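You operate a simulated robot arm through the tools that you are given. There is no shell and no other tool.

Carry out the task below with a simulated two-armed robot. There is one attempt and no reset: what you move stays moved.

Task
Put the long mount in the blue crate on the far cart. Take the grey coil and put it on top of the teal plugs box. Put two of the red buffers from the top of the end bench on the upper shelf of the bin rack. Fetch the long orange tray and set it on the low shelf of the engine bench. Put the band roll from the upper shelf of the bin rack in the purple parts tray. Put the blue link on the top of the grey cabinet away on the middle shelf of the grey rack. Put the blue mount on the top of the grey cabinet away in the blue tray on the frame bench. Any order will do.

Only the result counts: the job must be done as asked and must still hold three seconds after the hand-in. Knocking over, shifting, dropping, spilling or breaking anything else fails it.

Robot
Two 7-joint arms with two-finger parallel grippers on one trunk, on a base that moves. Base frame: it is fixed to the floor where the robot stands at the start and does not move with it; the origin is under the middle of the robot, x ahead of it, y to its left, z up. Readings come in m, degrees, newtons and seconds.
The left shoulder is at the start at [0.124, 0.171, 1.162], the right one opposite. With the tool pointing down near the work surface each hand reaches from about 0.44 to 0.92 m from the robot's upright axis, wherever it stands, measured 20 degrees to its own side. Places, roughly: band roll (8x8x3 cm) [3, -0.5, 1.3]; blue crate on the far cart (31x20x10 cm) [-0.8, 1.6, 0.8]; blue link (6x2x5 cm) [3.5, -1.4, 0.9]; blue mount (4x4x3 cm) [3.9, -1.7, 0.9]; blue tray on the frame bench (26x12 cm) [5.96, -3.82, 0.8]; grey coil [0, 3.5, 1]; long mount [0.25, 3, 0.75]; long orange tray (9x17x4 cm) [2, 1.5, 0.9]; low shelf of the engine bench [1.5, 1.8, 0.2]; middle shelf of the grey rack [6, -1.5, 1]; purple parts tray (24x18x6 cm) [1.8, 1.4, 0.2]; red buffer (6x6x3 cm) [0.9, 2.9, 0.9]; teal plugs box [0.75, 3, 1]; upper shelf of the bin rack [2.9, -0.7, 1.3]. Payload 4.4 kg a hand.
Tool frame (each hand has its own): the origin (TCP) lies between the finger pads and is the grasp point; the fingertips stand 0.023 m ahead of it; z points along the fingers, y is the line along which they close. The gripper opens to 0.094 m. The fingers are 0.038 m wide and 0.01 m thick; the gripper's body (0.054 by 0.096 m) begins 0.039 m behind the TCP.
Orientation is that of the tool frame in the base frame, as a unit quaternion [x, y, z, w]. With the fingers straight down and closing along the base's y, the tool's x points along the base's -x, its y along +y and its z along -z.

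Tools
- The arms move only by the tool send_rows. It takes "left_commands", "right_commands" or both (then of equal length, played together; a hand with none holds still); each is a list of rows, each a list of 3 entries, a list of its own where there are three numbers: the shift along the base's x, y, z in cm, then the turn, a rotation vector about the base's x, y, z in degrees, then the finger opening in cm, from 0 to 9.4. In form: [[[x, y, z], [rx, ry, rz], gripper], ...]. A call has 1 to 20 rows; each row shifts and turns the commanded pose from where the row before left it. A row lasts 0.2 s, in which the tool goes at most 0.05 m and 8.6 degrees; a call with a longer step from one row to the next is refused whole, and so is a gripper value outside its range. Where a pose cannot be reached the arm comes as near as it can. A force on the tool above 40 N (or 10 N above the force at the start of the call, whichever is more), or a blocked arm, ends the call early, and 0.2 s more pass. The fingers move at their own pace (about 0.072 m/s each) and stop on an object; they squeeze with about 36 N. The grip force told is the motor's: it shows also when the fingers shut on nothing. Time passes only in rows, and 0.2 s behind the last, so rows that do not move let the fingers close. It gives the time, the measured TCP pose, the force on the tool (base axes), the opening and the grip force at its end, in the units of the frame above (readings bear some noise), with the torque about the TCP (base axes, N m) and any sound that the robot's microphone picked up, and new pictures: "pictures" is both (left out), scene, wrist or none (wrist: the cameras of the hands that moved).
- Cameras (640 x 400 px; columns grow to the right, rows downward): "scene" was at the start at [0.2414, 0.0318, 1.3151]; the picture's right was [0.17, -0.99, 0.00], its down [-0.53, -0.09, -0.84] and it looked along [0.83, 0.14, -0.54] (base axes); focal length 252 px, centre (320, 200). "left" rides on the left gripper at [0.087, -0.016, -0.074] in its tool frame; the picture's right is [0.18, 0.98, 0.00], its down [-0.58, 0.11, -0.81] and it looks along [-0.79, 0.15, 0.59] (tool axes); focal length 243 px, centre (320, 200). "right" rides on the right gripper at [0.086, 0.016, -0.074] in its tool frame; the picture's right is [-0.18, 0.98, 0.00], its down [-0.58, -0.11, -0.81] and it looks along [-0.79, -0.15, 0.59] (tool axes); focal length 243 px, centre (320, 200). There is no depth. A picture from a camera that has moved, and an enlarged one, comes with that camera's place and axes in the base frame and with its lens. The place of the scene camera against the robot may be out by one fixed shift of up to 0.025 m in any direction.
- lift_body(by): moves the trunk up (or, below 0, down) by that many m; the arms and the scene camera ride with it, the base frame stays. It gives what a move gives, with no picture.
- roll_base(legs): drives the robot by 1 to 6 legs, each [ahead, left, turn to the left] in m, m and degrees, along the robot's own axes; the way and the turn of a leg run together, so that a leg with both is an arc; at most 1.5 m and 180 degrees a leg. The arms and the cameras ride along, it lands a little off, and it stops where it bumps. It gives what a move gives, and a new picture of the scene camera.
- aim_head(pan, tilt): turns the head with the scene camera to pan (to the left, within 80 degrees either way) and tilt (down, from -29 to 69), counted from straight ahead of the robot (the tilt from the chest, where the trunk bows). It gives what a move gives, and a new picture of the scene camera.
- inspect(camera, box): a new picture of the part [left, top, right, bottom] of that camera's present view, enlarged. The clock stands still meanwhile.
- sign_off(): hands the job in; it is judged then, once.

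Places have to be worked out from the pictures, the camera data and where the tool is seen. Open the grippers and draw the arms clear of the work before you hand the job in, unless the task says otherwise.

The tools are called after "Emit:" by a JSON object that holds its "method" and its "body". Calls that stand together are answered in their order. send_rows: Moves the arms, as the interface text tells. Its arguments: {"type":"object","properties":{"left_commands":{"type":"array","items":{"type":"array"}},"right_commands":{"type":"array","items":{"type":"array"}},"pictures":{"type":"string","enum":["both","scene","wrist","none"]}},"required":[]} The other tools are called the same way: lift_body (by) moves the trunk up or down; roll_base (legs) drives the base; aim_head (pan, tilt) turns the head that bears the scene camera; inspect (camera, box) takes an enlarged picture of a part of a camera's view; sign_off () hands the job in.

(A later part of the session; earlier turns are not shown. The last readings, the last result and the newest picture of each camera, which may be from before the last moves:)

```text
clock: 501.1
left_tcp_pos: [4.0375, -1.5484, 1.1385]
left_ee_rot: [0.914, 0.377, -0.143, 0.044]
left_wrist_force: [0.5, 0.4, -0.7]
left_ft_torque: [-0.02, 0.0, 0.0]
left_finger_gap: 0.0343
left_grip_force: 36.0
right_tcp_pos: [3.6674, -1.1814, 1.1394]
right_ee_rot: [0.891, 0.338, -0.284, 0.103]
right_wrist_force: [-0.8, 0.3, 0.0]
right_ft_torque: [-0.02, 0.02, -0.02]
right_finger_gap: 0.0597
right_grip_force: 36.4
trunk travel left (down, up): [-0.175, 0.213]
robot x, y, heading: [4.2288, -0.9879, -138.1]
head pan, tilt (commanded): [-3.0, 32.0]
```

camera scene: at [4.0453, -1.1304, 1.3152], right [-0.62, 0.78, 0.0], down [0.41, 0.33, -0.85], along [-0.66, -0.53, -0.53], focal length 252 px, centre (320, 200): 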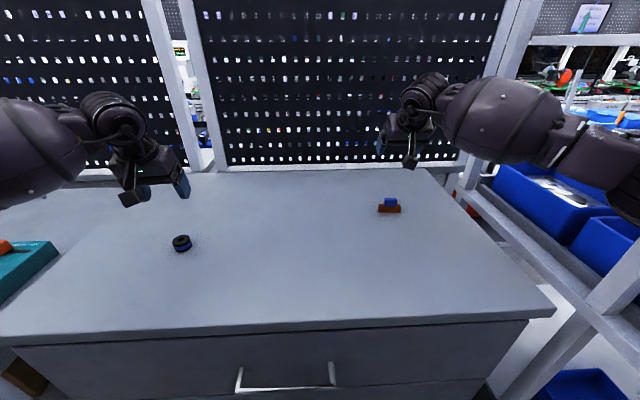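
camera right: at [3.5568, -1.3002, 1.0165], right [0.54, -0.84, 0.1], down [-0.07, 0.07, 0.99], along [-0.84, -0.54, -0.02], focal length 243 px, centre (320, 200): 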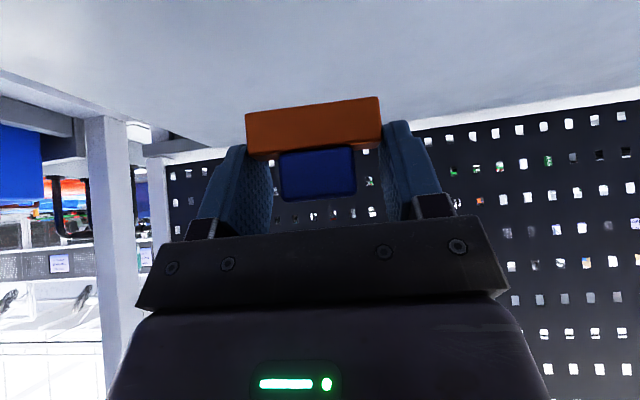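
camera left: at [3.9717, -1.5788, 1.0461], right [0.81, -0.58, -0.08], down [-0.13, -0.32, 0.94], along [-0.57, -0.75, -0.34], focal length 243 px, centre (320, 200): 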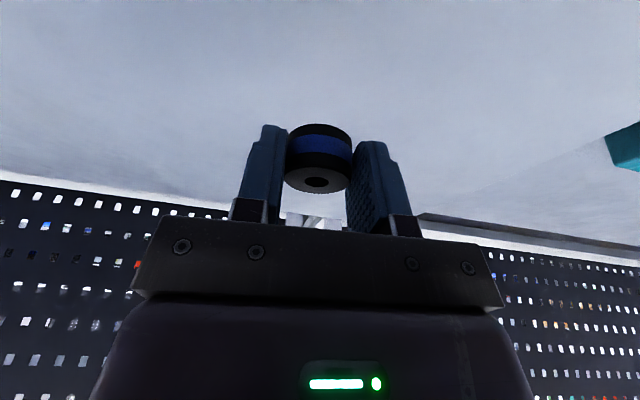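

I back off 0.3 m and look left along the corridor for the grey rack.

Emit:
{"method": "roll_base", "body": {"legs": [[-0.3, 0, 0]]}}

Emit:
{"method": "aim_head", "body": {"pan": 80, "tilt": 10}}

Emit:
{"method": "aim_head", "body": {"pan": 40, "tilt": 10}}

```text
clock: 503.1
left_tcp_pos: [4.2611, -1.3499, 1.1385]
left_ee_rot: [0.915, 0.375, -0.143, 0.042]
left_wrist_force: [-0.5, 0.4, -0.8]
left_ft_torque: [-0.03, 0.02, -0.02]
left_finger_gap: 0.0343
left_grip_force: 35.8
right_tcp_pos: [3.8913, -0.9836, 1.1392]
right_ee_rot: [0.892, 0.336, -0.284, 0.103]
right_wrist_force: [-0.4, 0.1, -1.2]
right_ft_torque: [-0.04, 0.0, -0.02]
right_finger_gap: 0.0599
right_grip_force: 35.6
trunk travel left (down, up): [-0.175, 0.213]
robot x, y, heading: [4.4559, -0.7884, -138.6]
head pan, tilt (commanded): [-3.0, 32.0]
camera scene: at [4.2706, -0.9296, 1.3159], right [-0.62, 0.78, 0.0], down [0.41, 0.33, -0.85], along [-0.66, -0.53, -0.53], focal length 252 px, centre (320, 200)
```

scene: 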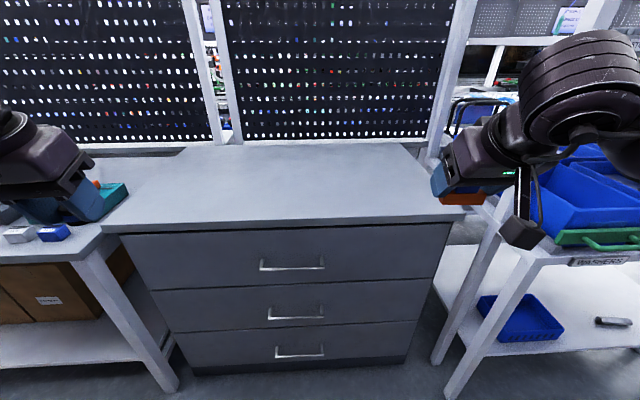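

```text
clock: 504.7
left_tcp_pos: [4.2589, -1.3509, 1.1387]
left_ee_rot: [0.915, 0.375, -0.142, 0.044]
left_wrist_force: [0.9, -0.1, -1.3]
left_ft_torque: [0.0, 0.0, 0.0]
left_finger_gap: 0.0344
left_grip_force: 35.7
right_tcp_pos: [3.89, -0.9821, 1.1396]
right_ee_rot: [0.892, 0.336, -0.284, 0.103]
right_wrist_force: [-0.6, -0.8, -0.8]
right_ft_torque: [0.01, 0.02, 0.03]
right_finger_gap: 0.0594
right_grip_force: 35.4
trunk travel left (down, up): [-0.175, 0.213]
robot x, y, heading: [4.4562, -0.7882, -138.7]
head pan, tilt (commanded): [80.0, 10.0]
camera scene: at [4.3888, -0.9534, 1.3513], right [-0.85, -0.52, 0.0], down [-0.09, 0.15, -0.98], along [0.51, -0.84, -0.17], focal length 252 px, centre (320, 200)
```

scene: 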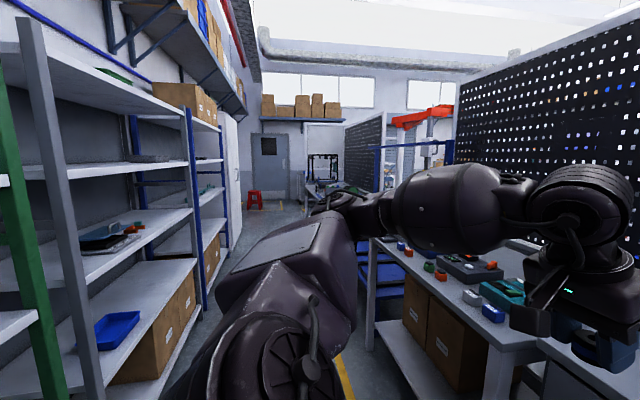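

```text
clock: 505.8
left_tcp_pos: [4.26, -1.3513, 1.1394]
left_ee_rot: [0.915, 0.375, -0.144, 0.043]
left_wrist_force: [0.3, -0.5, -0.1]
left_ft_torque: [0.03, -0.02, 0.01]
left_finger_gap: 0.0343
left_grip_force: 36.2
right_tcp_pos: [3.8909, -0.9833, 1.1392]
right_ee_rot: [0.892, 0.338, -0.284, 0.103]
right_wrist_force: [0.4, 0.0, -0.9]
right_ft_torque: [0.01, -0.01, -0.02]
right_finger_gap: 0.0596
right_grip_force: 36.0
trunk travel left (down, up): [-0.175, 0.213]
robot x, y, heading: [4.4555, -0.792, -138.5]
head pan, tilt (commanded): [40.0, 10.0]
camera scene: at [4.3267, -0.9661, 1.3514], right [-0.99, 0.15, 0.0], down [0.03, 0.17, -0.98], along [-0.14, -0.97, -0.17], focal length 252 px, centre (320, 200)
```

scene: 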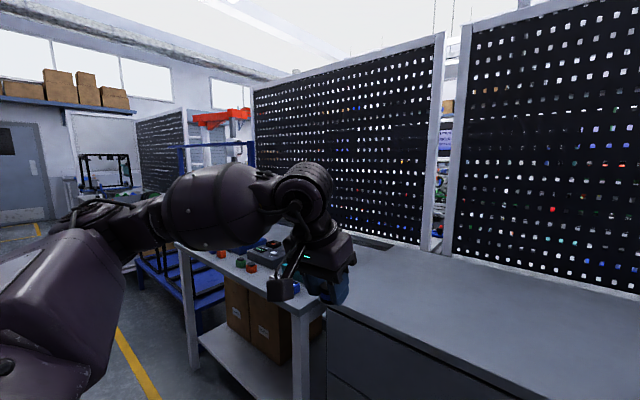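

The grey rack stands on the wall side at about u 4.5–5.7; its middle shelf (z≈0.95) has some items. I turn around in the corridor (slightly toward the cabinet side for room) and face the wall racks.

Emit:
{"method": "roll_base", "body": {"legs": [[0.2, 0, 0], [0, 0, 90], [0, 0, 90]]}}

Emit:
{"method": "aim_head", "body": {"pan": -40, "tilt": 20}}

```text
clock: 515.0
left_tcp_pos: [4.4997, -0.3613, 1.1382]
left_ee_rot: [-0.376, 0.915, 0.043, 0.143]
left_wrist_force: [0.4, -0.1, -0.9]
left_ft_torque: [0.0, 0.02, 0.01]
left_finger_gap: 0.0343
left_grip_force: 35.8
right_tcp_pos: [4.8685, -0.7289, 1.1385]
right_ee_rot: [-0.336, 0.892, 0.103, 0.284]
right_wrist_force: [0.2, 1.3, -0.1]
right_ft_torque: [0.02, -0.01, -0.01]
right_finger_gap: 0.0592
right_grip_force: 36.2
trunk travel left (down, up): [-0.175, 0.213]
robot x, y, heading: [4.3058, -0.9215, 41.4]
head pan, tilt (commanded): [40.0, 10.0]
camera scene: at [4.4336, -0.7122, 1.3513], right [0.99, -0.15, 0.0], down [-0.03, -0.17, -0.98], along [0.15, 0.97, -0.17], focal length 252 px, centre (320, 200)
```

scene: 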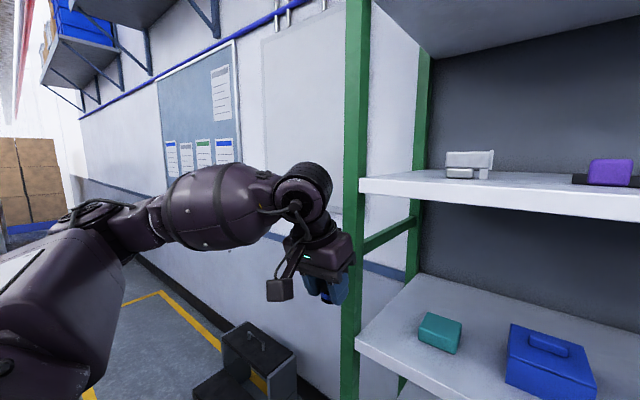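

```text
clock: 516.5
left_tcp_pos: [4.4996, -0.3609, 1.1395]
left_ee_rot: [-0.375, 0.915, 0.042, 0.142]
left_wrist_force: [0.4, 0.5, -1.3]
left_ft_torque: [-0.01, 0.06, 0.01]
left_finger_gap: 0.0343
left_grip_force: 36.1
right_tcp_pos: [4.8682, -0.7303, 1.1385]
right_ee_rot: [-0.336, 0.892, 0.103, 0.284]
right_wrist_force: [0.4, -0.8, -0.2]
right_ft_torque: [-0.02, -0.02, 0.01]
right_finger_gap: 0.0592
right_grip_force: 36.0
trunk travel left (down, up): [-0.175, 0.213]
robot x, y, heading: [4.3063, -0.9208, 41.4]
head pan, tilt (commanded): [-40.0, 20.0]
camera scene: at [4.5129, -0.802, 1.3351], right [0.02, -1.0, 0.0], down [-0.34, -0.01, -0.94], along [0.94, 0.02, -0.34], focal length 252 px, centre (320, 200)
```

scene: 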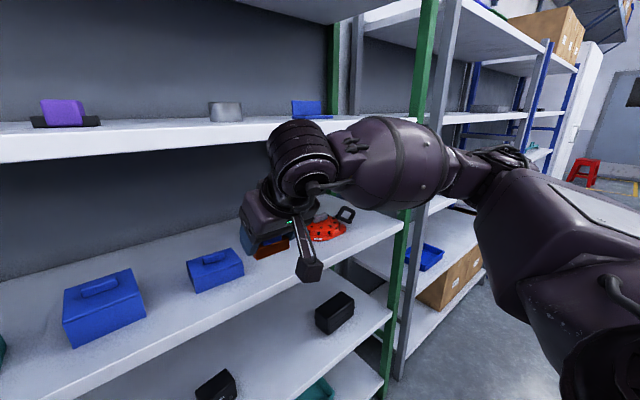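

The racks' front edges are at about n 3.25, 7 cm from my hands. I back up 0.1 m and slide right 1.29 m to face the grey rack.

Emit:
{"method": "roll_base", "body": {"legs": [[-0.1, 0, 0], [0, -0.65, -0.2], [0, -0.62, 0]]}}

Emit:
{"method": "aim_head", "body": {"pan": -12, "tilt": 18}}

```text
clock: 529.0
left_tcp_pos: [5.2648, -1.3765, 1.1385]
left_ee_rot: [-0.375, 0.915, 0.044, 0.142]
left_wrist_force: [-0.2, 0.3, -0.2]
left_ft_torque: [0.0, 0.06, -0.04]
left_finger_gap: 0.034
left_grip_force: 36.0
right_tcp_pos: [5.6323, -1.7454, 1.1382]
right_ee_rot: [-0.336, 0.892, 0.103, 0.284]
right_wrist_force: [0.5, 0.2, -0.4]
right_ft_torque: [-0.01, 0.02, 0.02]
right_finger_gap: 0.0591
right_grip_force: 35.7
trunk travel left (down, up): [-0.175, 0.213]
robot x, y, heading: [5.0698, -1.9388, 41.2]
head pan, tilt (commanded): [-40.0, 20.0]
camera scene: at [5.2777, -1.8176, 1.3351], right [0.02, -1.0, 0.0], down [-0.34, -0.01, -0.94], along [0.94, 0.02, -0.34], focal length 252 px, centre (320, 200)
```

scene: 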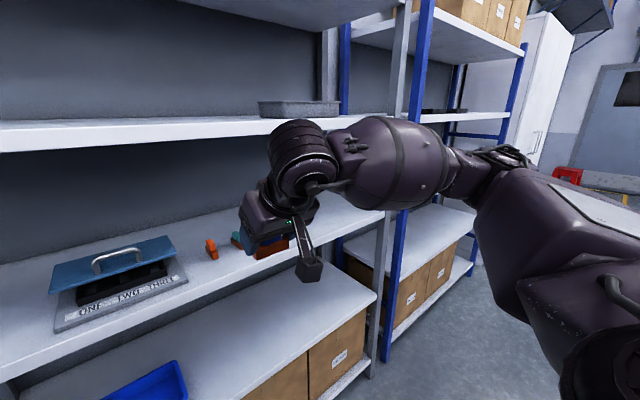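

```text
clock: 529.9
left_tcp_pos: [5.2639, -1.3778, 1.1381]
left_ee_rot: [-0.375, 0.915, 0.042, 0.144]
left_wrist_force: [-0.2, 0.4, -0.9]
left_ft_torque: [0.0, 0.0, 0.0]
left_finger_gap: 0.0337
left_grip_force: 35.9
right_tcp_pos: [5.632, -1.7449, 1.1393]
right_ee_rot: [-0.336, 0.892, 0.103, 0.284]
right_wrist_force: [1.0, 0.4, -1.0]
right_ft_torque: [-0.03, -0.01, 0.0]
right_finger_gap: 0.0591
right_grip_force: 36.0
trunk travel left (down, up): [-0.175, 0.213]
robot x, y, heading: [5.0648, -1.9399, 41.4]
head pan, tilt (commanded): [-12.0, 18.0]
camera scene: at [5.2659, -1.774, 1.3383], right [0.49, -0.87, 0.0], down [-0.27, -0.15, -0.95], along [0.83, 0.47, -0.31], focal length 252 px, centre (320, 200)
```

scene: 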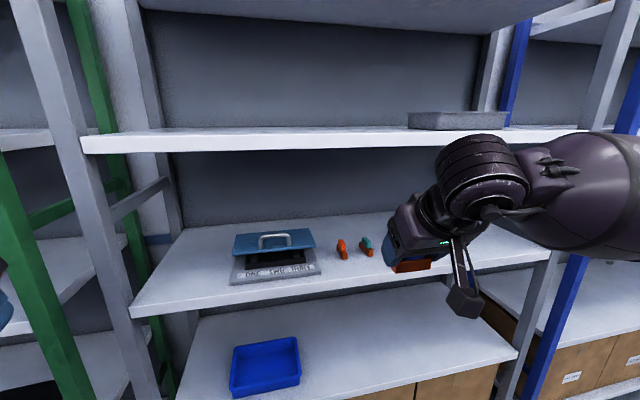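

The middle shelf (z≈0.95) holds a case and two other links; there is free room to their right. I shift right 0.2 m, and lower the right hand to z≈1.04 in front of the shelf before reaching in.

Emit:
{"method": "roll_base", "body": {"legs": [[0, -0.2, 0]]}}

Emit:
{"method": "send_rows", "body": {"right_commands": [[[0, 0, -3.5], [0, 0, 0], 0], [[0, 0, -3.5], [0, 0, 0], 0], [[0, 0, -3], [0, 0, 0], 0]], "pictures": "both"}}

Emit:
{"method": "aim_head", "body": {"pan": -15, "tilt": 28}}

```text
clock: 532.3
left_tcp_pos: [5.3987, -1.528, 1.1391]
left_ee_rot: [-0.373, 0.916, 0.043, 0.142]
left_wrist_force: [0.1, -1.0, -1.1]
left_ft_torque: [0.0, 0.01, -0.02]
left_finger_gap: 0.0339
left_grip_force: 35.9
right_tcp_pos: [5.765, -1.8968, 1.1392]
right_ee_rot: [-0.335, 0.892, 0.103, 0.285]
right_wrist_force: [0.5, 0.4, -0.9]
right_ft_torque: [0.01, -0.02, -0.01]
right_finger_gap: 0.0591
right_grip_force: 36.1
trunk travel left (down, up): [-0.175, 0.213]
robot x, y, heading: [5.2025, -2.0885, 41.3]
head pan, tilt (commanded): [-12.0, 18.0]
camera scene: at [5.3986, -1.9248, 1.3383], right [0.49, -0.87, 0.0], down [-0.27, -0.15, -0.95], along [0.83, 0.47, -0.31], focal length 252 px, centre (320, 200)
```

scene: 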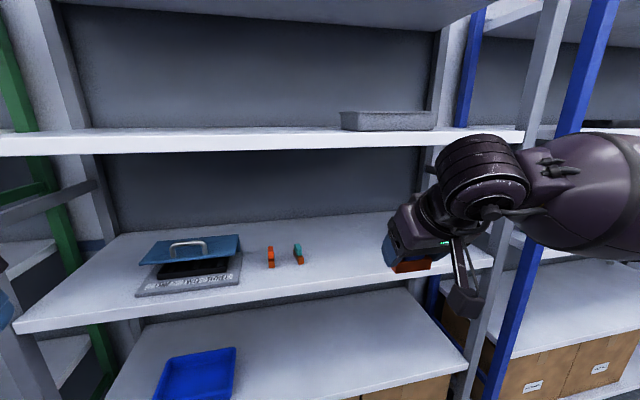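

```text
clock: 533.1
left_tcp_pos: [5.3992, -1.5287, 1.1388]
left_ee_rot: [-0.375, 0.915, 0.043, 0.143]
left_wrist_force: [0.0, -0.5, -0.1]
left_ft_torque: [0.0, 0.01, 0.0]
left_finger_gap: 0.0338
left_grip_force: 35.9
right_tcp_pos: [5.764, -1.897, 1.039]
right_ee_rot: [-0.335, 0.892, 0.103, 0.284]
right_wrist_force: [0.7, -0.9, -0.9]
right_ft_torque: [0.02, -0.01, 0.0]
right_finger_gap: 0.0589
right_grip_force: 36.0
trunk travel left (down, up): [-0.175, 0.213]
robot x, y, heading: [5.2032, -2.087, 41.4]
head pan, tilt (commanded): [-12.0, 18.0]
camera scene: at [5.3989, -1.9245, 1.3382], right [0.49, -0.87, 0.0], down [-0.27, -0.15, -0.95], along [0.83, 0.47, -0.31], focal length 252 px, centre (320, 200)
camera right: at [5.6698, -1.9603, 1.05], right [-0.53, 0.84, 0.1], down [0.08, -0.07, 0.99], along [0.84, 0.54, -0.03], focal length 243 px, centre (320, 200)
```

scene: 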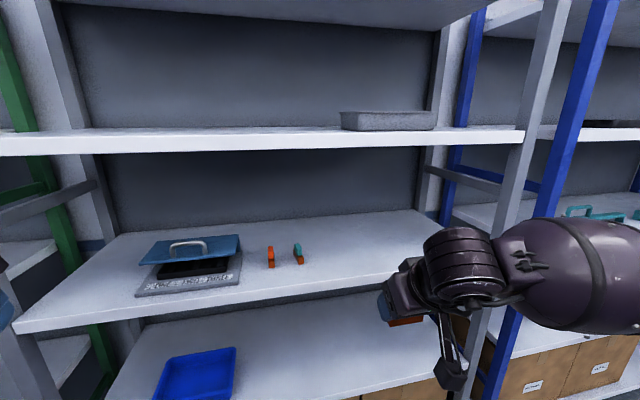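
right: 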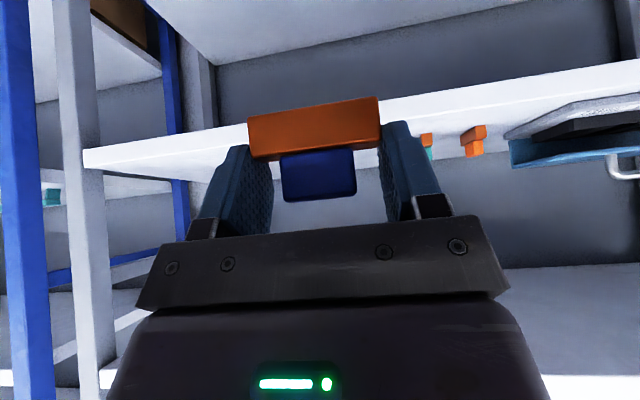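

```text
clock: 533.8
left_tcp_pos: [5.3978, -1.5276, 1.1382]
left_ee_rot: [-0.374, 0.915, 0.042, 0.143]
left_wrist_force: [-1.0, -0.1, -1.2]
left_ft_torque: [0.03, 0.01, 0.01]
left_finger_gap: 0.0337
left_grip_force: 36.6
right_tcp_pos: [5.7646, -1.8973, 1.0394]
right_ee_rot: [-0.334, 0.893, 0.102, 0.284]
right_wrist_force: [0.7, 0.3, -0.3]
right_ft_torque: [0.0, -0.01, 0.0]
right_finger_gap: 0.0591
right_grip_force: 36.2
trunk travel left (down, up): [-0.175, 0.213]
robot x, y, heading: [5.2, -2.0918, 41.2]
head pan, tilt (commanded): [-15.0, 28.0]
camera scene: at [5.3987, -1.9298, 1.3222], right [0.44, -0.9, 0.0], down [-0.42, -0.21, -0.88], along [0.79, 0.39, -0.47], focal length 252 px, centre (320, 200)
```

scene: 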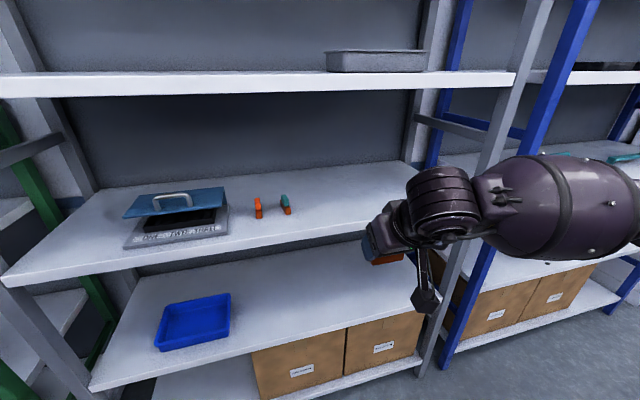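

The shelf top is at about z 0.965, its front edge at n≈3.23. I reach in 24 cm with the right hand.

Emit:
{"method": "send_rows", "body": {"right_commands": [[[3.07, 2.69, -0.5], [0, 0, 0], 0], [[3.07, 2.69, -0.5], [0, 0, 0], 0], [[3.07, 2.69, 0], [0, 0, 0], 0], [[3.07, 2.69, 0], [0, 0, 0], 0], [[3.07, 2.69, 0], [0, 0, 0], 0], [[3.07, 2.69, 0], [0, 0, 0], 0]], "pictures": "both"}}

Emit:
{"method": "inspect", "body": {"camera": "scene", "box": [200, 130, 440, 280]}}

```text
clock: 535.2
left_tcp_pos: [5.3988, -1.5274, 1.1383]
left_ee_rot: [-0.374, 0.915, 0.042, 0.143]
left_wrist_force: [-0.7, 0.8, -1.3]
left_ft_torque: [-0.01, 0.0, -0.01]
left_finger_gap: 0.0336
left_grip_force: 36.2
right_tcp_pos: [5.9501, -1.734, 1.0288]
right_ee_rot: [-0.336, 0.892, 0.104, 0.284]
right_wrist_force: [0.0, -1.1, -1.3]
right_ft_torque: [0.0, 0.02, -0.02]
right_finger_gap: 0.059
right_grip_force: 36.0
trunk travel left (down, up): [-0.175, 0.213]
robot x, y, heading: [5.2037, -2.0873, 41.4]
head pan, tilt (commanded): [-15.0, 28.0]
camera scene: at [5.399, -1.929, 1.3219], right [0.44, -0.9, 0.0], down [-0.42, -0.21, -0.88], along [0.79, 0.39, -0.47], focal length 252 px, centre (320, 200)
camera right: at [5.8548, -1.7979, 1.04], right [-0.53, 0.84, 0.1], down [0.08, -0.07, 0.99], along [0.84, 0.54, -0.03], focal length 243 px, centre (320, 200)
```

scene: 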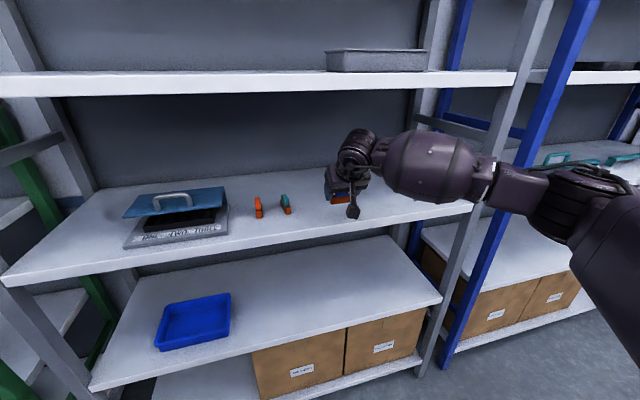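
right: 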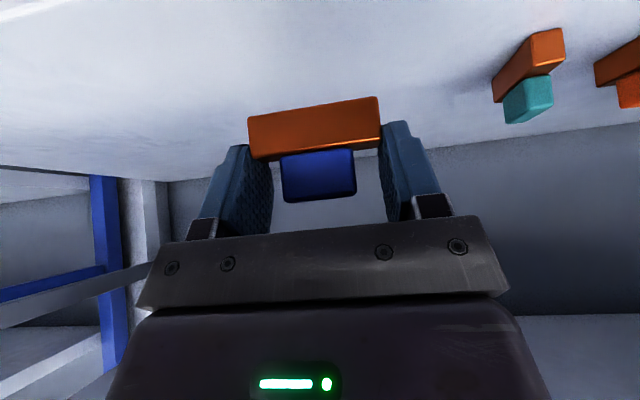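

```text
2.67 times, centred on (320, 205) of scene
camera zoom: at [5.399, -1.929, 1.3219], right [0.44, -0.9, 0.0], down [-0.42, -0.21, -0.88], along [0.79, 0.39, -0.47], focal length 673 px, centre (320, 187)
```

zoom: 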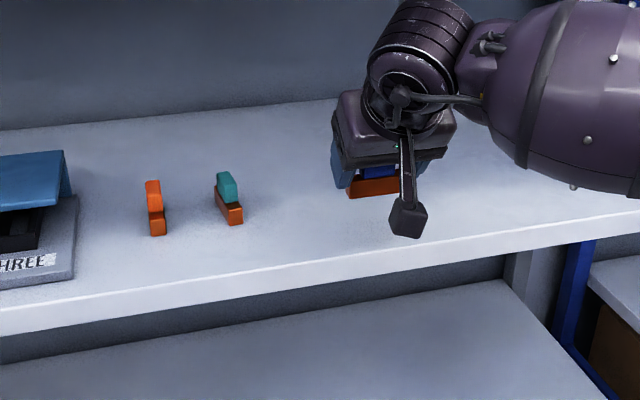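

The link is above the shelf, well apart from the other links. I lower it in small steps.

Emit:
{"method": "send_rows", "body": {"right_commands": [[[0, 0, -1.0], [0, 0, 0], 0], [[0, 0, -0.6], [0, 0, 0], 0], [[0, 0, -0.4], [0, 0, 0], 0], [[0, 0, -0.3], [0, 0, 0], 0], [[0, 0, -0.2], [0, 0, 0], 0]], "pictures": "none"}}

```text
clock: 536.4
left_tcp_pos: [5.3974, -1.5285, 1.1388]
left_ee_rot: [-0.374, 0.915, 0.042, 0.144]
left_wrist_force: [-0.1, 0.3, -0.3]
left_ft_torque: [-0.03, -0.01, 0.0]
left_finger_gap: 0.034
left_grip_force: 36.1
right_tcp_pos: [5.949, -1.7355, 1.0046]
right_ee_rot: [-0.335, 0.892, 0.103, 0.284]
right_wrist_force: [-0.4, -0.6, -0.9]
right_ft_torque: [-0.02, -0.01, -0.05]
right_finger_gap: 0.0591
right_grip_force: 36.2
trunk travel left (down, up): [-0.175, 0.213]
robot x, y, heading: [5.201, -2.0881, 41.4]
head pan, tilt (commanded): [-15.0, 28.0]
```

Not yet touching; I go on in 2 mm steps.

Emit:
{"method": "send_rows", "body": {"right_commands": [[[0, 0, -0.2], [0, 0, 0], 0], [[0, 0, -0.2], [0, 0, 0], 0], [[0, 0, -0.2], [0, 0, 0], 0]], "pictures": "none"}}

```text
clock: 537.2
left_tcp_pos: [5.3982, -1.5277, 1.1387]
left_ee_rot: [-0.374, 0.916, 0.043, 0.143]
left_wrist_force: [0.7, 0.3, -0.8]
left_ft_torque: [-0.02, 0.02, 0.0]
left_finger_gap: 0.0338
left_grip_force: 36.4
right_tcp_pos: [5.9503, -1.7349, 0.9987]
right_ee_rot: [-0.334, 0.892, 0.103, 0.285]
right_wrist_force: [-0.5, -0.4, -1.2]
right_ft_torque: [0.0, 0.0, -0.02]
right_finger_gap: 0.0588
right_grip_force: 35.9
trunk travel left (down, up): [-0.175, 0.213]
robot x, y, heading: [5.2003, -2.087, 41.2]
head pan, tilt (commanded): [-15.0, 28.0]
```

Emit:
{"method": "send_rows", "body": {"right_commands": [[[0, 0, -0.2], [0, 0, 0], 0], [[0, 0, -0.2], [0, 0, 0], 0], [[0, 0, -0.2], [0, 0, 0], 0]], "pictures": "wrist"}}

```text
clock: 538.0
left_tcp_pos: [5.3976, -1.5269, 1.1396]
left_ee_rot: [-0.374, 0.915, 0.042, 0.143]
left_wrist_force: [-0.6, -0.2, -0.4]
left_ft_torque: [-0.01, 0.0, 0.04]
left_finger_gap: 0.0337
left_grip_force: 36.1
right_tcp_pos: [5.9505, -1.735, 0.9931]
right_ee_rot: [-0.335, 0.893, 0.103, 0.283]
right_wrist_force: [0.4, 0.2, -0.9]
right_ft_torque: [0.01, 0.01, -0.01]
right_finger_gap: 0.0589
right_grip_force: 36.0
trunk travel left (down, up): [-0.175, 0.213]
robot x, y, heading: [5.1999, -2.0846, 41.4]
head pan, tilt (commanded): [-15.0, 28.0]
camera right: at [5.8547, -1.7984, 1.0037], right [-0.53, 0.84, 0.1], down [0.07, -0.07, 0.99], along [0.84, 0.54, -0.03], focal length 243 px, centre (320, 200)
```

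right: 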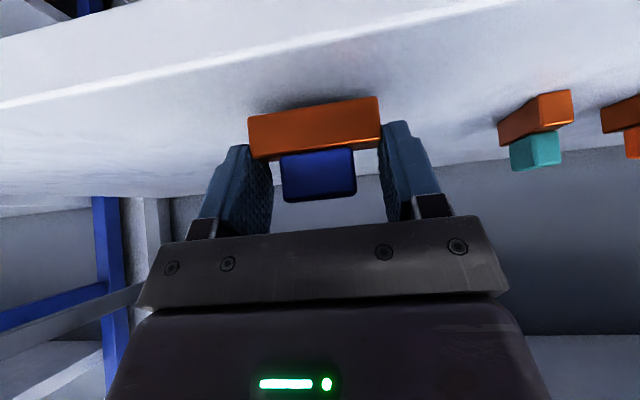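

Still slightly above (the shadow is near). I continue carefully.

Emit:
{"method": "send_rows", "body": {"right_commands": [[[0, 0, -0.2], [0, 0, 0], 0], [[0, 0, -0.2], [0, 0, 0], 0], [[0, 0, -0.2], [0, 0, 0], 0]], "pictures": "none"}}

```text
clock: 538.8
left_tcp_pos: [5.3984, -1.5287, 1.1398]
left_ee_rot: [-0.375, 0.915, 0.042, 0.143]
left_wrist_force: [-0.5, -0.5, -0.7]
left_ft_torque: [-0.01, 0.01, 0.01]
left_finger_gap: 0.0339
left_grip_force: 35.9
right_tcp_pos: [5.9496, -1.7358, 0.9854]
right_ee_rot: [-0.335, 0.892, 0.102, 0.285]
right_wrist_force: [0.8, 0.1, -0.8]
right_ft_torque: [-0.04, -0.03, 0.0]
right_finger_gap: 0.0592
right_grip_force: 36.8
trunk travel left (down, up): [-0.175, 0.213]
robot x, y, heading: [5.1985, -2.0923, 41.1]
head pan, tilt (commanded): [-15.0, 28.0]
```

Emit:
{"method": "send_rows", "body": {"right_commands": [[[0, 0, -0.2], [0, 0, 0], 0], [[0, 0, -0.2], [0, 0, 0], 0], [[0, 0, -0.15], [0, 0, 0], 0]], "pictures": "wrist"}}

```text
clock: 539.6
left_tcp_pos: [5.3965, -1.5281, 1.1402]
left_ee_rot: [-0.373, 0.916, 0.042, 0.144]
left_wrist_force: [1.3, 0.4, 0.4]
left_ft_torque: [0.0, 0.01, 0.01]
left_finger_gap: 0.034
left_grip_force: 36.0
right_tcp_pos: [5.9502, -1.7353, 0.9845]
right_ee_rot: [-0.334, 0.892, 0.105, 0.286]
right_wrist_force: [2.7, -0.1, 9.9]
right_ft_torque: [0.23, 0.16, -0.05]
right_finger_gap: 0.0592
right_grip_force: 36.2
trunk travel left (down, up): [-0.175, 0.213]
robot x, y, heading: [5.2036, -2.0899, 41.3]
head pan, tilt (commanded): [-15.0, 28.0]
camera right: at [5.8543, -1.7987, 0.9952], right [-0.53, 0.84, 0.1], down [0.07, -0.07, 0.99], along [0.84, 0.54, -0.02], focal length 243 px, centre (320, 200)
```

right: 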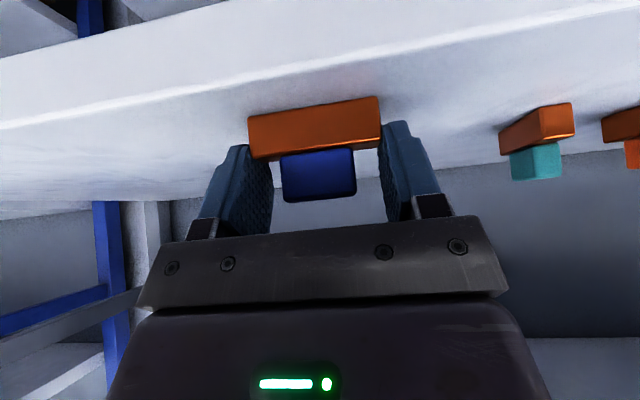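

The link stands on the shelf (9.9 N). I open the fingers and draw back.

Emit:
{"method": "send_rows", "body": {"right_commands": [[[0, 0, 0.15], [0, 0, 0], 0], [[0, 0, 0], [0, 0, 0], 6.6], [[0, 0, 0], [0, 0, 0], 7.5], [[0, 0, 0], [0, 0, 0], 8], [[-0.5, -0.4, 0.5], [0, 0, 0], 8], [[-1.5, -1.3, 0.8], [0, 0, 0], 8], [[-3.0, -2.6, 0.5], [0, 0, 0], 8], [[-3.0, -2.6, 0.5], [0, 0, 0], 8], [[-3.0, -2.6, 0.5], [0, 0, 0], 8], [[-3.0, -2.6, 0.5], [0, 0, 0], 8], [[-3.0, -2.6, 0], [0, 0, 0], 8], [[-3.0, -2.6, 0], [0, 0, 0], 8]], "pictures": "both"}}

Emit:
{"method": "inspect", "body": {"camera": "scene", "box": [200, 130, 440, 280]}}

```text
clock: 542.2
left_tcp_pos: [5.3971, -1.5289, 1.139]
left_ee_rot: [-0.374, 0.915, 0.043, 0.143]
left_wrist_force: [-0.9, 0.1, 0.5]
left_ft_torque: [-0.01, -0.01, 0.01]
left_finger_gap: 0.0337
left_grip_force: 35.8
right_tcp_pos: [5.7491, -1.9079, 1.0148]
right_ee_rot: [-0.334, 0.892, 0.103, 0.285]
right_wrist_force: [-0.5, 0.2, 0.7]
right_ft_torque: [0.01, 0.03, -0.01]
right_finger_gap: 0.08
right_grip_force: 0.0
trunk travel left (down, up): [-0.175, 0.213]
robot x, y, heading: [5.2006, -2.0889, 41.3]
head pan, tilt (commanded): [-15.0, 28.0]
camera scene: at [5.3983, -1.9304, 1.3224], right [0.44, -0.9, 0.0], down [-0.42, -0.21, -0.88], along [0.79, 0.39, -0.47], focal length 252 px, centre (320, 200)
camera right: at [5.654, -1.9718, 1.0271], right [-0.53, 0.84, 0.1], down [0.07, -0.07, 0.99], along [0.84, 0.54, -0.02], focal length 243 px, centre (320, 200)
```

scene: 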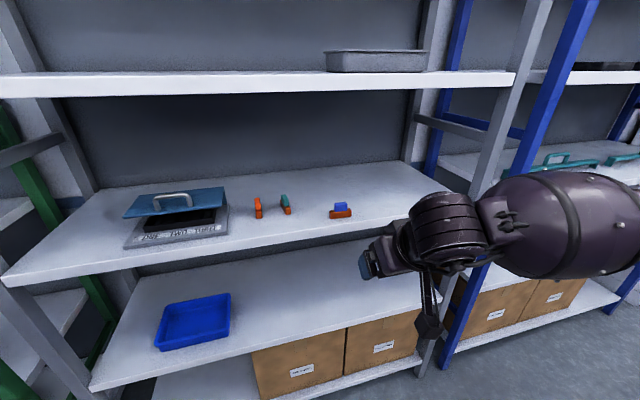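
right: 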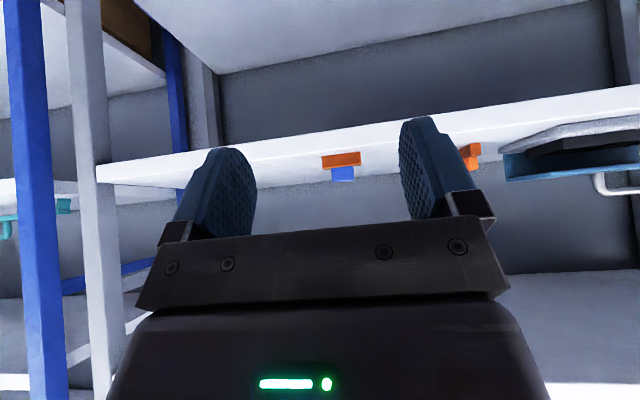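

```text
2.67 times, centred on (320, 205) of scene
camera zoom: at [5.3983, -1.9304, 1.3224], right [0.44, -0.9, 0.0], down [-0.42, -0.21, -0.88], along [0.79, 0.39, -0.47], focal length 673 px, centre (320, 187)
```

zoom: 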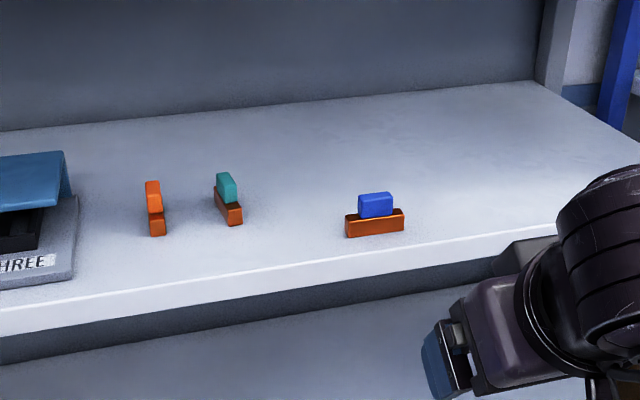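

The blue link stands on the middle shelf. Next the blue mount: I look right along the corridor toward the frame bench.

Emit:
{"method": "aim_head", "body": {"pan": -80, "tilt": 12}}

```text
clock: 543.5
left_tcp_pos: [5.3968, -1.528, 1.1387]
left_ee_rot: [-0.374, 0.915, 0.042, 0.144]
left_wrist_force: [-0.1, 0.4, -0.6]
left_ft_torque: [-0.02, 0.0, 0.02]
left_finger_gap: 0.0336
left_grip_force: 36.3
right_tcp_pos: [5.7501, -1.9081, 1.015]
right_ee_rot: [-0.336, 0.892, 0.103, 0.284]
right_wrist_force: [-0.5, -0.5, -0.4]
right_ft_torque: [-0.02, 0.0, 0.0]
right_finger_gap: 0.0799
right_grip_force: 0.0
trunk travel left (down, up): [-0.175, 0.213]
robot x, y, heading: [5.2026, -2.0928, 41.4]
head pan, tilt (commanded): [-80.0, 12.0]
camera scene: at [5.3897, -2.0285, 1.3481], right [-0.62, -0.78, 0.0], down [-0.16, 0.13, -0.98], along [0.76, -0.61, -0.21], focal length 252 px, centre (320, 200)
```

scene: 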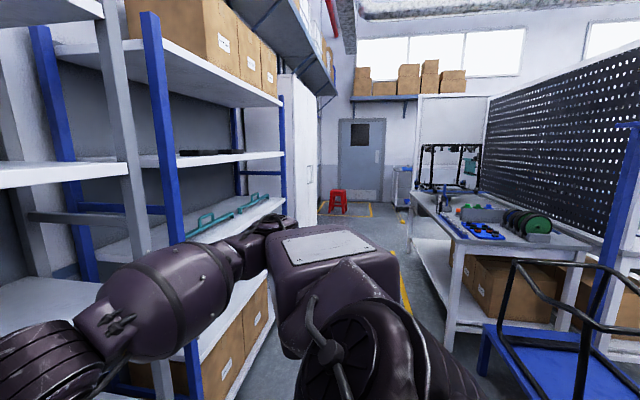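

The frame bench with its blue tray is on the right beyond a blue platform cart. I raise the right hand, then turn around in the corridor.

Emit:
{"method": "send_rows", "body": {"right_commands": [[[-1, -0.9, 4], [0, 0, 0], 7], [[-1, -0.9, 4], [0, 0, 0], 7], [[-1, -0.9, 4], [0, 0, 0], 7]], "pictures": "none"}}

Emit:
{"method": "roll_base", "body": {"legs": [[-0.05, 0, 0], [0, 0, -90], [0, 0, -90]]}}

Emit:
{"method": "aim_head", "body": {"pan": 50, "tilt": 20}}

```text
clock: 544.3
left_tcp_pos: [5.397, -1.5284, 1.1392]
left_ee_rot: [-0.374, 0.915, 0.042, 0.145]
left_wrist_force: [0.2, 0.8, -0.8]
left_ft_torque: [-0.02, 0.01, 0.02]
left_finger_gap: 0.0341
left_grip_force: 35.8
right_tcp_pos: [5.7308, -1.9273, 1.1401]
right_ee_rot: [-0.335, 0.893, 0.103, 0.284]
right_wrist_force: [0.5, -0.4, 0.8]
right_ft_torque: [0.01, -0.03, 0.0]
right_finger_gap: 0.0701
right_grip_force: 0.0
right hand out of reach, approached as far as the arm can: row 2, 3
trunk travel left (down, up): [-0.175, 0.213]
robot x, y, heading: [5.2054, -2.0881, 41.5]
head pan, tilt (commanded): [-80.0, 12.0]
```

```text
clock: 553.0
left_tcp_pos: [4.9583, -2.6774, 1.1394]
left_ee_rot: [0.919, 0.366, -0.143, 0.042]
left_wrist_force: [-0.5, -0.4, -1.5]
left_ft_torque: [0.02, -0.05, 0.0]
left_finger_gap: 0.0338
left_grip_force: 36.3
right_tcp_pos: [4.6311, -2.2723, 1.14]
right_ee_rot: [0.895, 0.327, -0.285, 0.1]
right_wrist_force: [0.8, 0.1, 0.0]
right_ft_torque: [-0.02, -0.02, 0.02]
right_finger_gap: 0.0698
right_grip_force: 0.1
trunk travel left (down, up): [-0.175, 0.213]
robot x, y, heading: [5.1613, -2.1248, -139.6]
head pan, tilt (commanded): [-80.0, 12.0]
camera scene: at [4.9758, -2.1433, 1.3481], right [0.64, 0.77, 0.0], down [0.16, -0.13, -0.98], along [-0.75, 0.63, -0.21], focal length 252 px, centre (320, 200)
```

scene: 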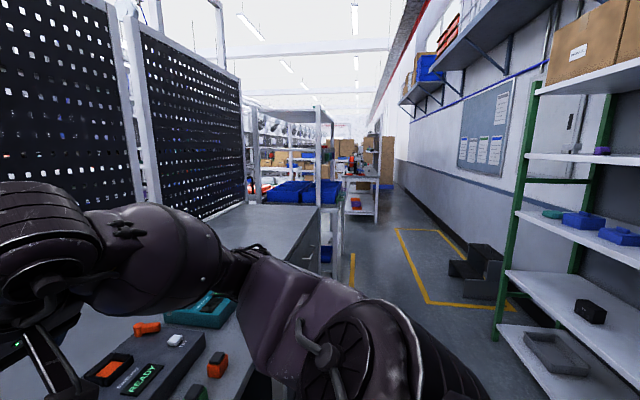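

```text
clock: 555.1
left_tcp_pos: [4.9566, -2.6788, 1.1394]
left_ee_rot: [0.919, 0.366, -0.144, 0.041]
left_wrist_force: [1.1, 0.0, -0.6]
left_ft_torque: [0.01, -0.01, -0.01]
left_finger_gap: 0.0338
left_grip_force: 36.4
right_tcp_pos: [4.6313, -2.2738, 1.1374]
right_ee_rot: [0.896, 0.327, -0.284, 0.1]
right_wrist_force: [0.8, 0.6, -0.3]
right_ft_torque: [0.05, -0.01, 0.03]
right_finger_gap: 0.0697
right_grip_force: 0.1
trunk travel left (down, up): [-0.175, 0.213]
robot x, y, heading: [5.162, -2.1228, -140.0]
head pan, tilt (commanded): [50.0, 20.0]
camera scene: at [5.048, -2.2962, 1.3351], right [-1.0, 0.0, 0.0], down [0.0, 0.34, -0.94], along [0.0, -0.94, -0.34], focal length 252 px, centre (320, 200)
```

scene: 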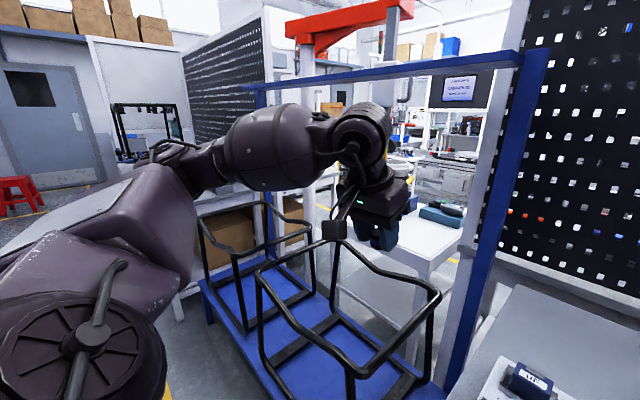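

A blue stand with tube frames is on the left side (tubes up to z≈0.8, beam farther back). I back up 0.27 m and slide left along the corridor toward the frame bench.

Emit:
{"method": "roll_base", "body": {"legs": [[-0.27, 0, 1.0], [0, 0.75, 0]]}}

Emit:
{"method": "aim_head", "body": {"pan": 45, "tilt": 20}}

```text
clock: 563.5
left_tcp_pos: [5.6652, -3.0641, 1.1392]
left_ee_rot: [0.915, 0.375, -0.143, 0.042]
left_wrist_force: [-0.7, -0.5, -1.0]
left_ft_torque: [0.02, 0.0, 0.0]
left_finger_gap: 0.0336
left_grip_force: 36.2
right_tcp_pos: [5.3316, -2.666, 1.1372]
right_ee_rot: [0.892, 0.335, -0.284, 0.103]
right_wrist_force: [-0.6, 0.2, 0.1]
right_ft_torque: [0.0, 0.0, -0.04]
right_finger_gap: 0.07
right_grip_force: 0.1
trunk travel left (down, up): [-0.175, 0.213]
robot x, y, heading: [5.8606, -2.5041, -139.1]
head pan, tilt (commanded): [50.0, 20.0]
camera scene: at [5.7492, -2.6817, 1.3351], right [-1.0, -0.02, 0.0], down [-0.01, 0.34, -0.94], along [0.02, -0.94, -0.34], focal length 252 px, centre (320, 200)
```

scene: 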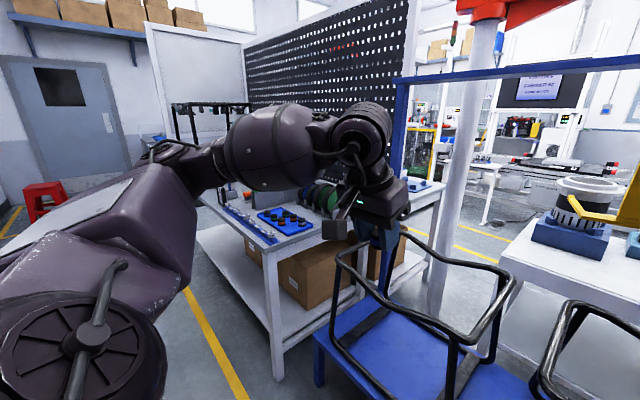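

```text
clock: 564.2
left_tcp_pos: [5.6644, -3.0647, 1.1396]
left_ee_rot: [0.915, 0.373, -0.144, 0.042]
left_wrist_force: [0.2, 0.0, -0.3]
left_ft_torque: [0.04, 0.01, 0.01]
left_finger_gap: 0.0338
left_grip_force: 35.8
right_tcp_pos: [5.3321, -2.6648, 1.139]
right_ee_rot: [0.892, 0.335, -0.284, 0.103]
right_wrist_force: [0.1, -0.5, 0.1]
right_ft_torque: [0.03, 0.0, 0.0]
right_finger_gap: 0.0701
right_grip_force: 0.1
trunk travel left (down, up): [-0.175, 0.213]
robot x, y, heading: [5.8613, -2.5052, -138.8]
head pan, tilt (commanded): [45.0, 20.0]
camera scene: at [5.7411, -2.6814, 1.3351], right [-1.0, 0.06, 0.0], down [0.02, 0.34, -0.94], along [-0.06, -0.94, -0.34], focal length 252 px, centre (320, 200)
```

scene: 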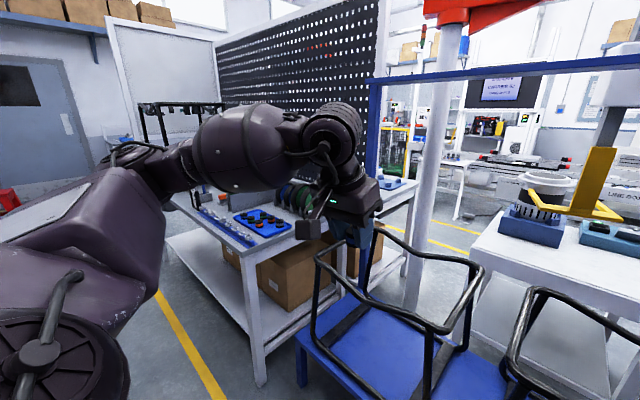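

The frame bench is in view. I zoom in on its blue tray.

Emit:
{"method": "inspect", "body": {"camera": "scene", "box": [180, 170, 340, 270]}}

```text
4.00 times, centred on (260, 220) of scene
camera zoom: at [5.7411, -2.6814, 1.3351], right [-1.0, 0.06, 0.0], down [0.02, 0.34, -0.94], along [-0.06, -0.94, -0.34], focal length 1010 px, centre (560, 120)
```

zoom: 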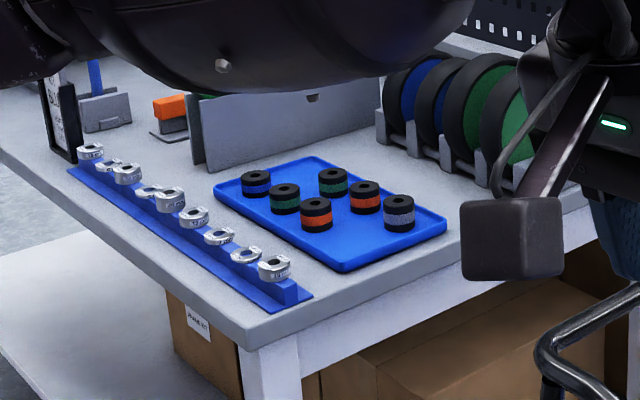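

The tray holds six banded mounts in a grid with a free place at the far back (next to the blue one), about n 1.995, u 6.785. I slide left 0.75 m to bring it in front of the left hand.

Emit:
{"method": "roll_base", "body": {"legs": [[0, 0.74, 0]]}}

Emit:
{"method": "aim_head", "body": {"pan": 10, "tilt": 32}}

Emit:
{"method": "inspect", "body": {"camera": "left", "box": [0, 0, 640, 400]}}

```text
clock: 571.1
left_tcp_pos: [6.1518, -3.6181, 1.1394]
left_ee_rot: [0.916, 0.373, -0.144, 0.042]
left_wrist_force: [-1.2, -0.3, -0.6]
left_ft_torque: [-0.01, 0.0, -0.01]
left_finger_gap: 0.0342
left_grip_force: 36.4
right_tcp_pos: [5.8185, -3.2206, 1.1392]
right_ee_rot: [0.893, 0.334, -0.285, 0.103]
right_wrist_force: [-0.4, 0.1, -0.2]
right_ft_torque: [0.03, 0.02, -0.03]
right_finger_gap: 0.0701
right_grip_force: 0.1
trunk travel left (down, up): [-0.175, 0.213]
robot x, y, heading: [6.3467, -3.0596, -138.9]
head pan, tilt (commanded): [45.0, 20.0]
camera scene: at [6.2277, -3.2364, 1.3351], right [-1.0, 0.07, 0.0], down [0.02, 0.34, -0.94], along [-0.06, -0.94, -0.34], focal length 252 px, centre (320, 200)
```

scene: 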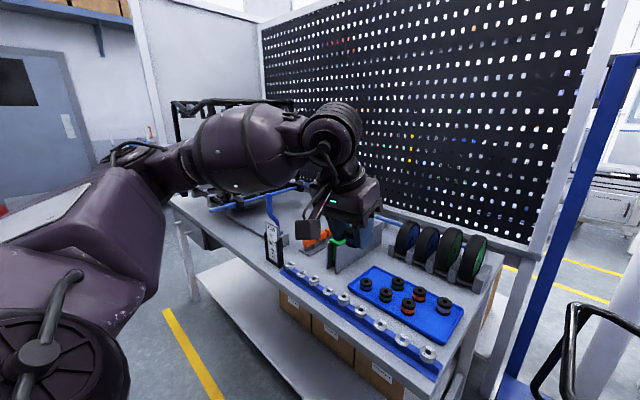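

```text
clock: 572.1
left_tcp_pos: [6.1516, -3.6197, 1.139]
left_ee_rot: [0.916, 0.373, -0.144, 0.042]
left_wrist_force: [-0.8, 1.0, -0.8]
left_ft_torque: [0.0, 0.03, 0.01]
left_finger_gap: 0.0335
left_grip_force: 35.7
right_tcp_pos: [5.818, -3.2195, 1.1385]
right_ee_rot: [0.893, 0.335, -0.283, 0.102]
right_wrist_force: [-0.5, 0.3, -1.2]
right_ft_torque: [-0.02, 0.01, -0.03]
right_finger_gap: 0.0702
right_grip_force: 0.1
trunk travel left (down, up): [-0.175, 0.213]
robot x, y, heading: [6.3476, -3.0583, -138.5]
head pan, tilt (commanded): [10.0, 32.0]
camera scene: at [6.1777, -3.2133, 1.3159], right [-0.78, 0.63, 0.0], down [0.33, 0.41, -0.85], along [-0.53, -0.66, -0.53], focal length 252 px, centre (320, 200)
```

scene: 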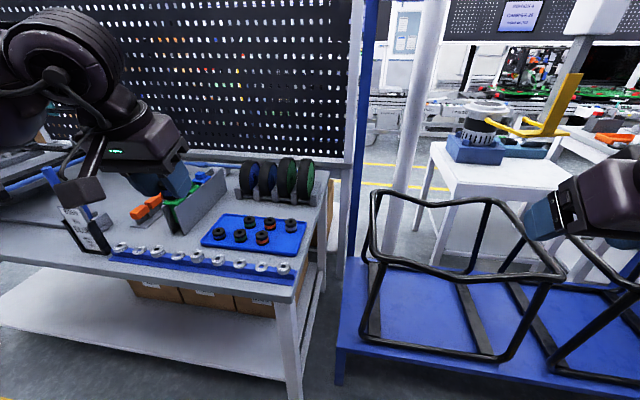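

```text
1.00 times, centred on (320, 200) of left (not enlarged: the box is as wide or as high as the picture)
camera zoom: at [6.2166, -3.5356, 1.1847], right [0.81, -0.58, -0.08], down [-0.13, -0.32, 0.94], along [-0.57, -0.75, -0.34], focal length 243 px, centre (320, 200)
```

zoom: 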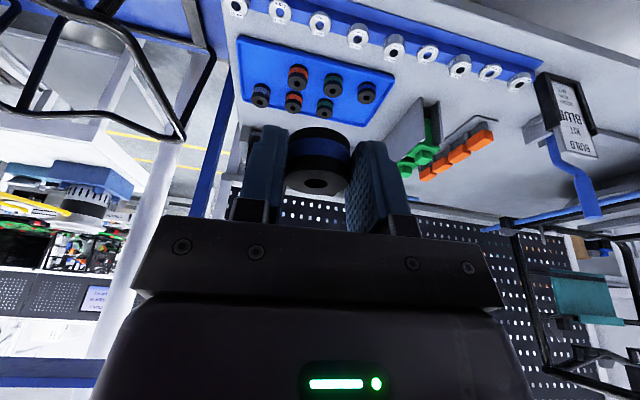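

The heights did not fit: the bench here is lower (tray at z≈0.8). Recomputed, the free place is near n 1.946, u 6.893. I slide left another 0.12 m and move the left hand forward at height for a closer look.

Emit:
{"method": "roll_base", "body": {"legs": [[0, 0.12, 0]]}}

Emit:
{"method": "send_rows", "body": {"left_commands": [[[-3.0, -2.63, -2], [0, 0, 0], 0], [[-3.0, -2.63, -2], [0, 0, 0], 0], [[-3.0, -2.63, -2], [0, 0, 0], 0], [[-3.0, -2.63, -2], [0, 0, 0], 0], [[-3.0, -2.63, -2], [0, 0, 0], 0], [[-3.0, -2.63, -2], [0, 0, 0], 0]], "pictures": "both"}}

```text
clock: 573.8
left_tcp_pos: [6.23, -3.7088, 1.1388]
left_ee_rot: [0.916, 0.373, -0.143, 0.042]
left_wrist_force: [0.9, -0.1, -0.3]
left_ft_torque: [0.0, 0.0, -0.01]
left_finger_gap: 0.034
left_grip_force: 35.8
right_tcp_pos: [5.8963, -3.3099, 1.1385]
right_ee_rot: [0.893, 0.335, -0.283, 0.102]
right_wrist_force: [0.9, -0.2, -0.4]
right_ft_torque: [0.05, 0.01, 0.01]
right_finger_gap: 0.0699
right_grip_force: 0.0
trunk travel left (down, up): [-0.175, 0.213]
robot x, y, heading: [6.4318, -3.1479, -138.6]
head pan, tilt (commanded): [10.0, 32.0]
camera scene: at [6.2563, -3.3031, 1.3159], right [-0.78, 0.63, 0.0], down [0.33, 0.41, -0.85], along [-0.53, -0.66, -0.53], focal length 252 px, centre (320, 200)
```

scene: 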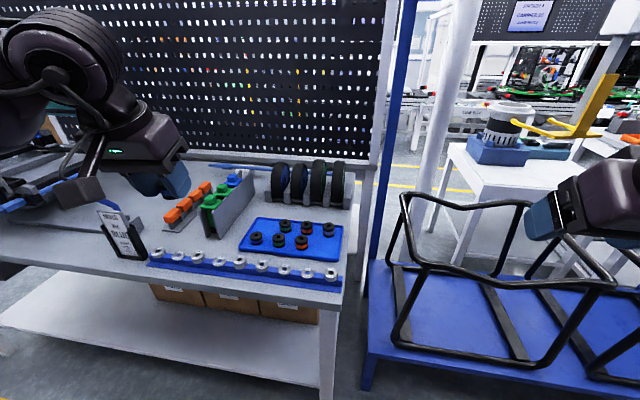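

```text
clock: 575.2
left_tcp_pos: [6.0474, -3.8671, 1.0181]
left_ee_rot: [0.916, 0.373, -0.143, 0.042]
left_wrist_force: [0.1, -0.3, -0.6]
left_ft_torque: [0.04, 0.01, -0.02]
left_finger_gap: 0.0338
left_grip_force: 36.1
right_tcp_pos: [5.8963, -3.3106, 1.1368]
right_ee_rot: [0.893, 0.334, -0.284, 0.102]
right_wrist_force: [0.1, 0.0, -0.1]
right_ft_torque: [-0.03, -0.01, 0.01]
right_finger_gap: 0.0699
right_grip_force: 0.2
trunk travel left (down, up): [-0.175, 0.213]
robot x, y, heading: [6.4286, -3.1445, -138.6]
head pan, tilt (commanded): [10.0, 32.0]
camera scene: at [6.255, -3.3032, 1.3155], right [-0.78, 0.63, 0.0], down [0.33, 0.41, -0.85], along [-0.53, -0.66, -0.53], focal length 252 px, centre (320, 200)
camera left: at [6.1131, -3.7831, 1.064], right [0.81, -0.58, -0.08], down [-0.13, -0.32, 0.94], along [-0.57, -0.75, -0.34], focal length 243 px, centre (320, 200)
```

scene: 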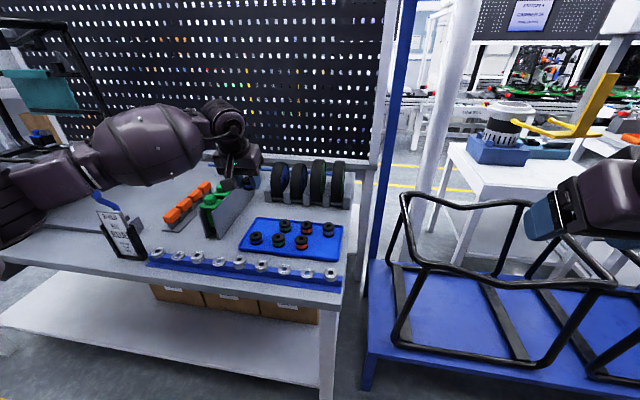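
left: 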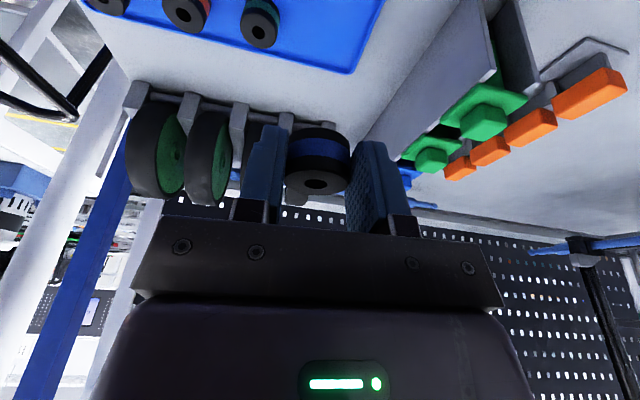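

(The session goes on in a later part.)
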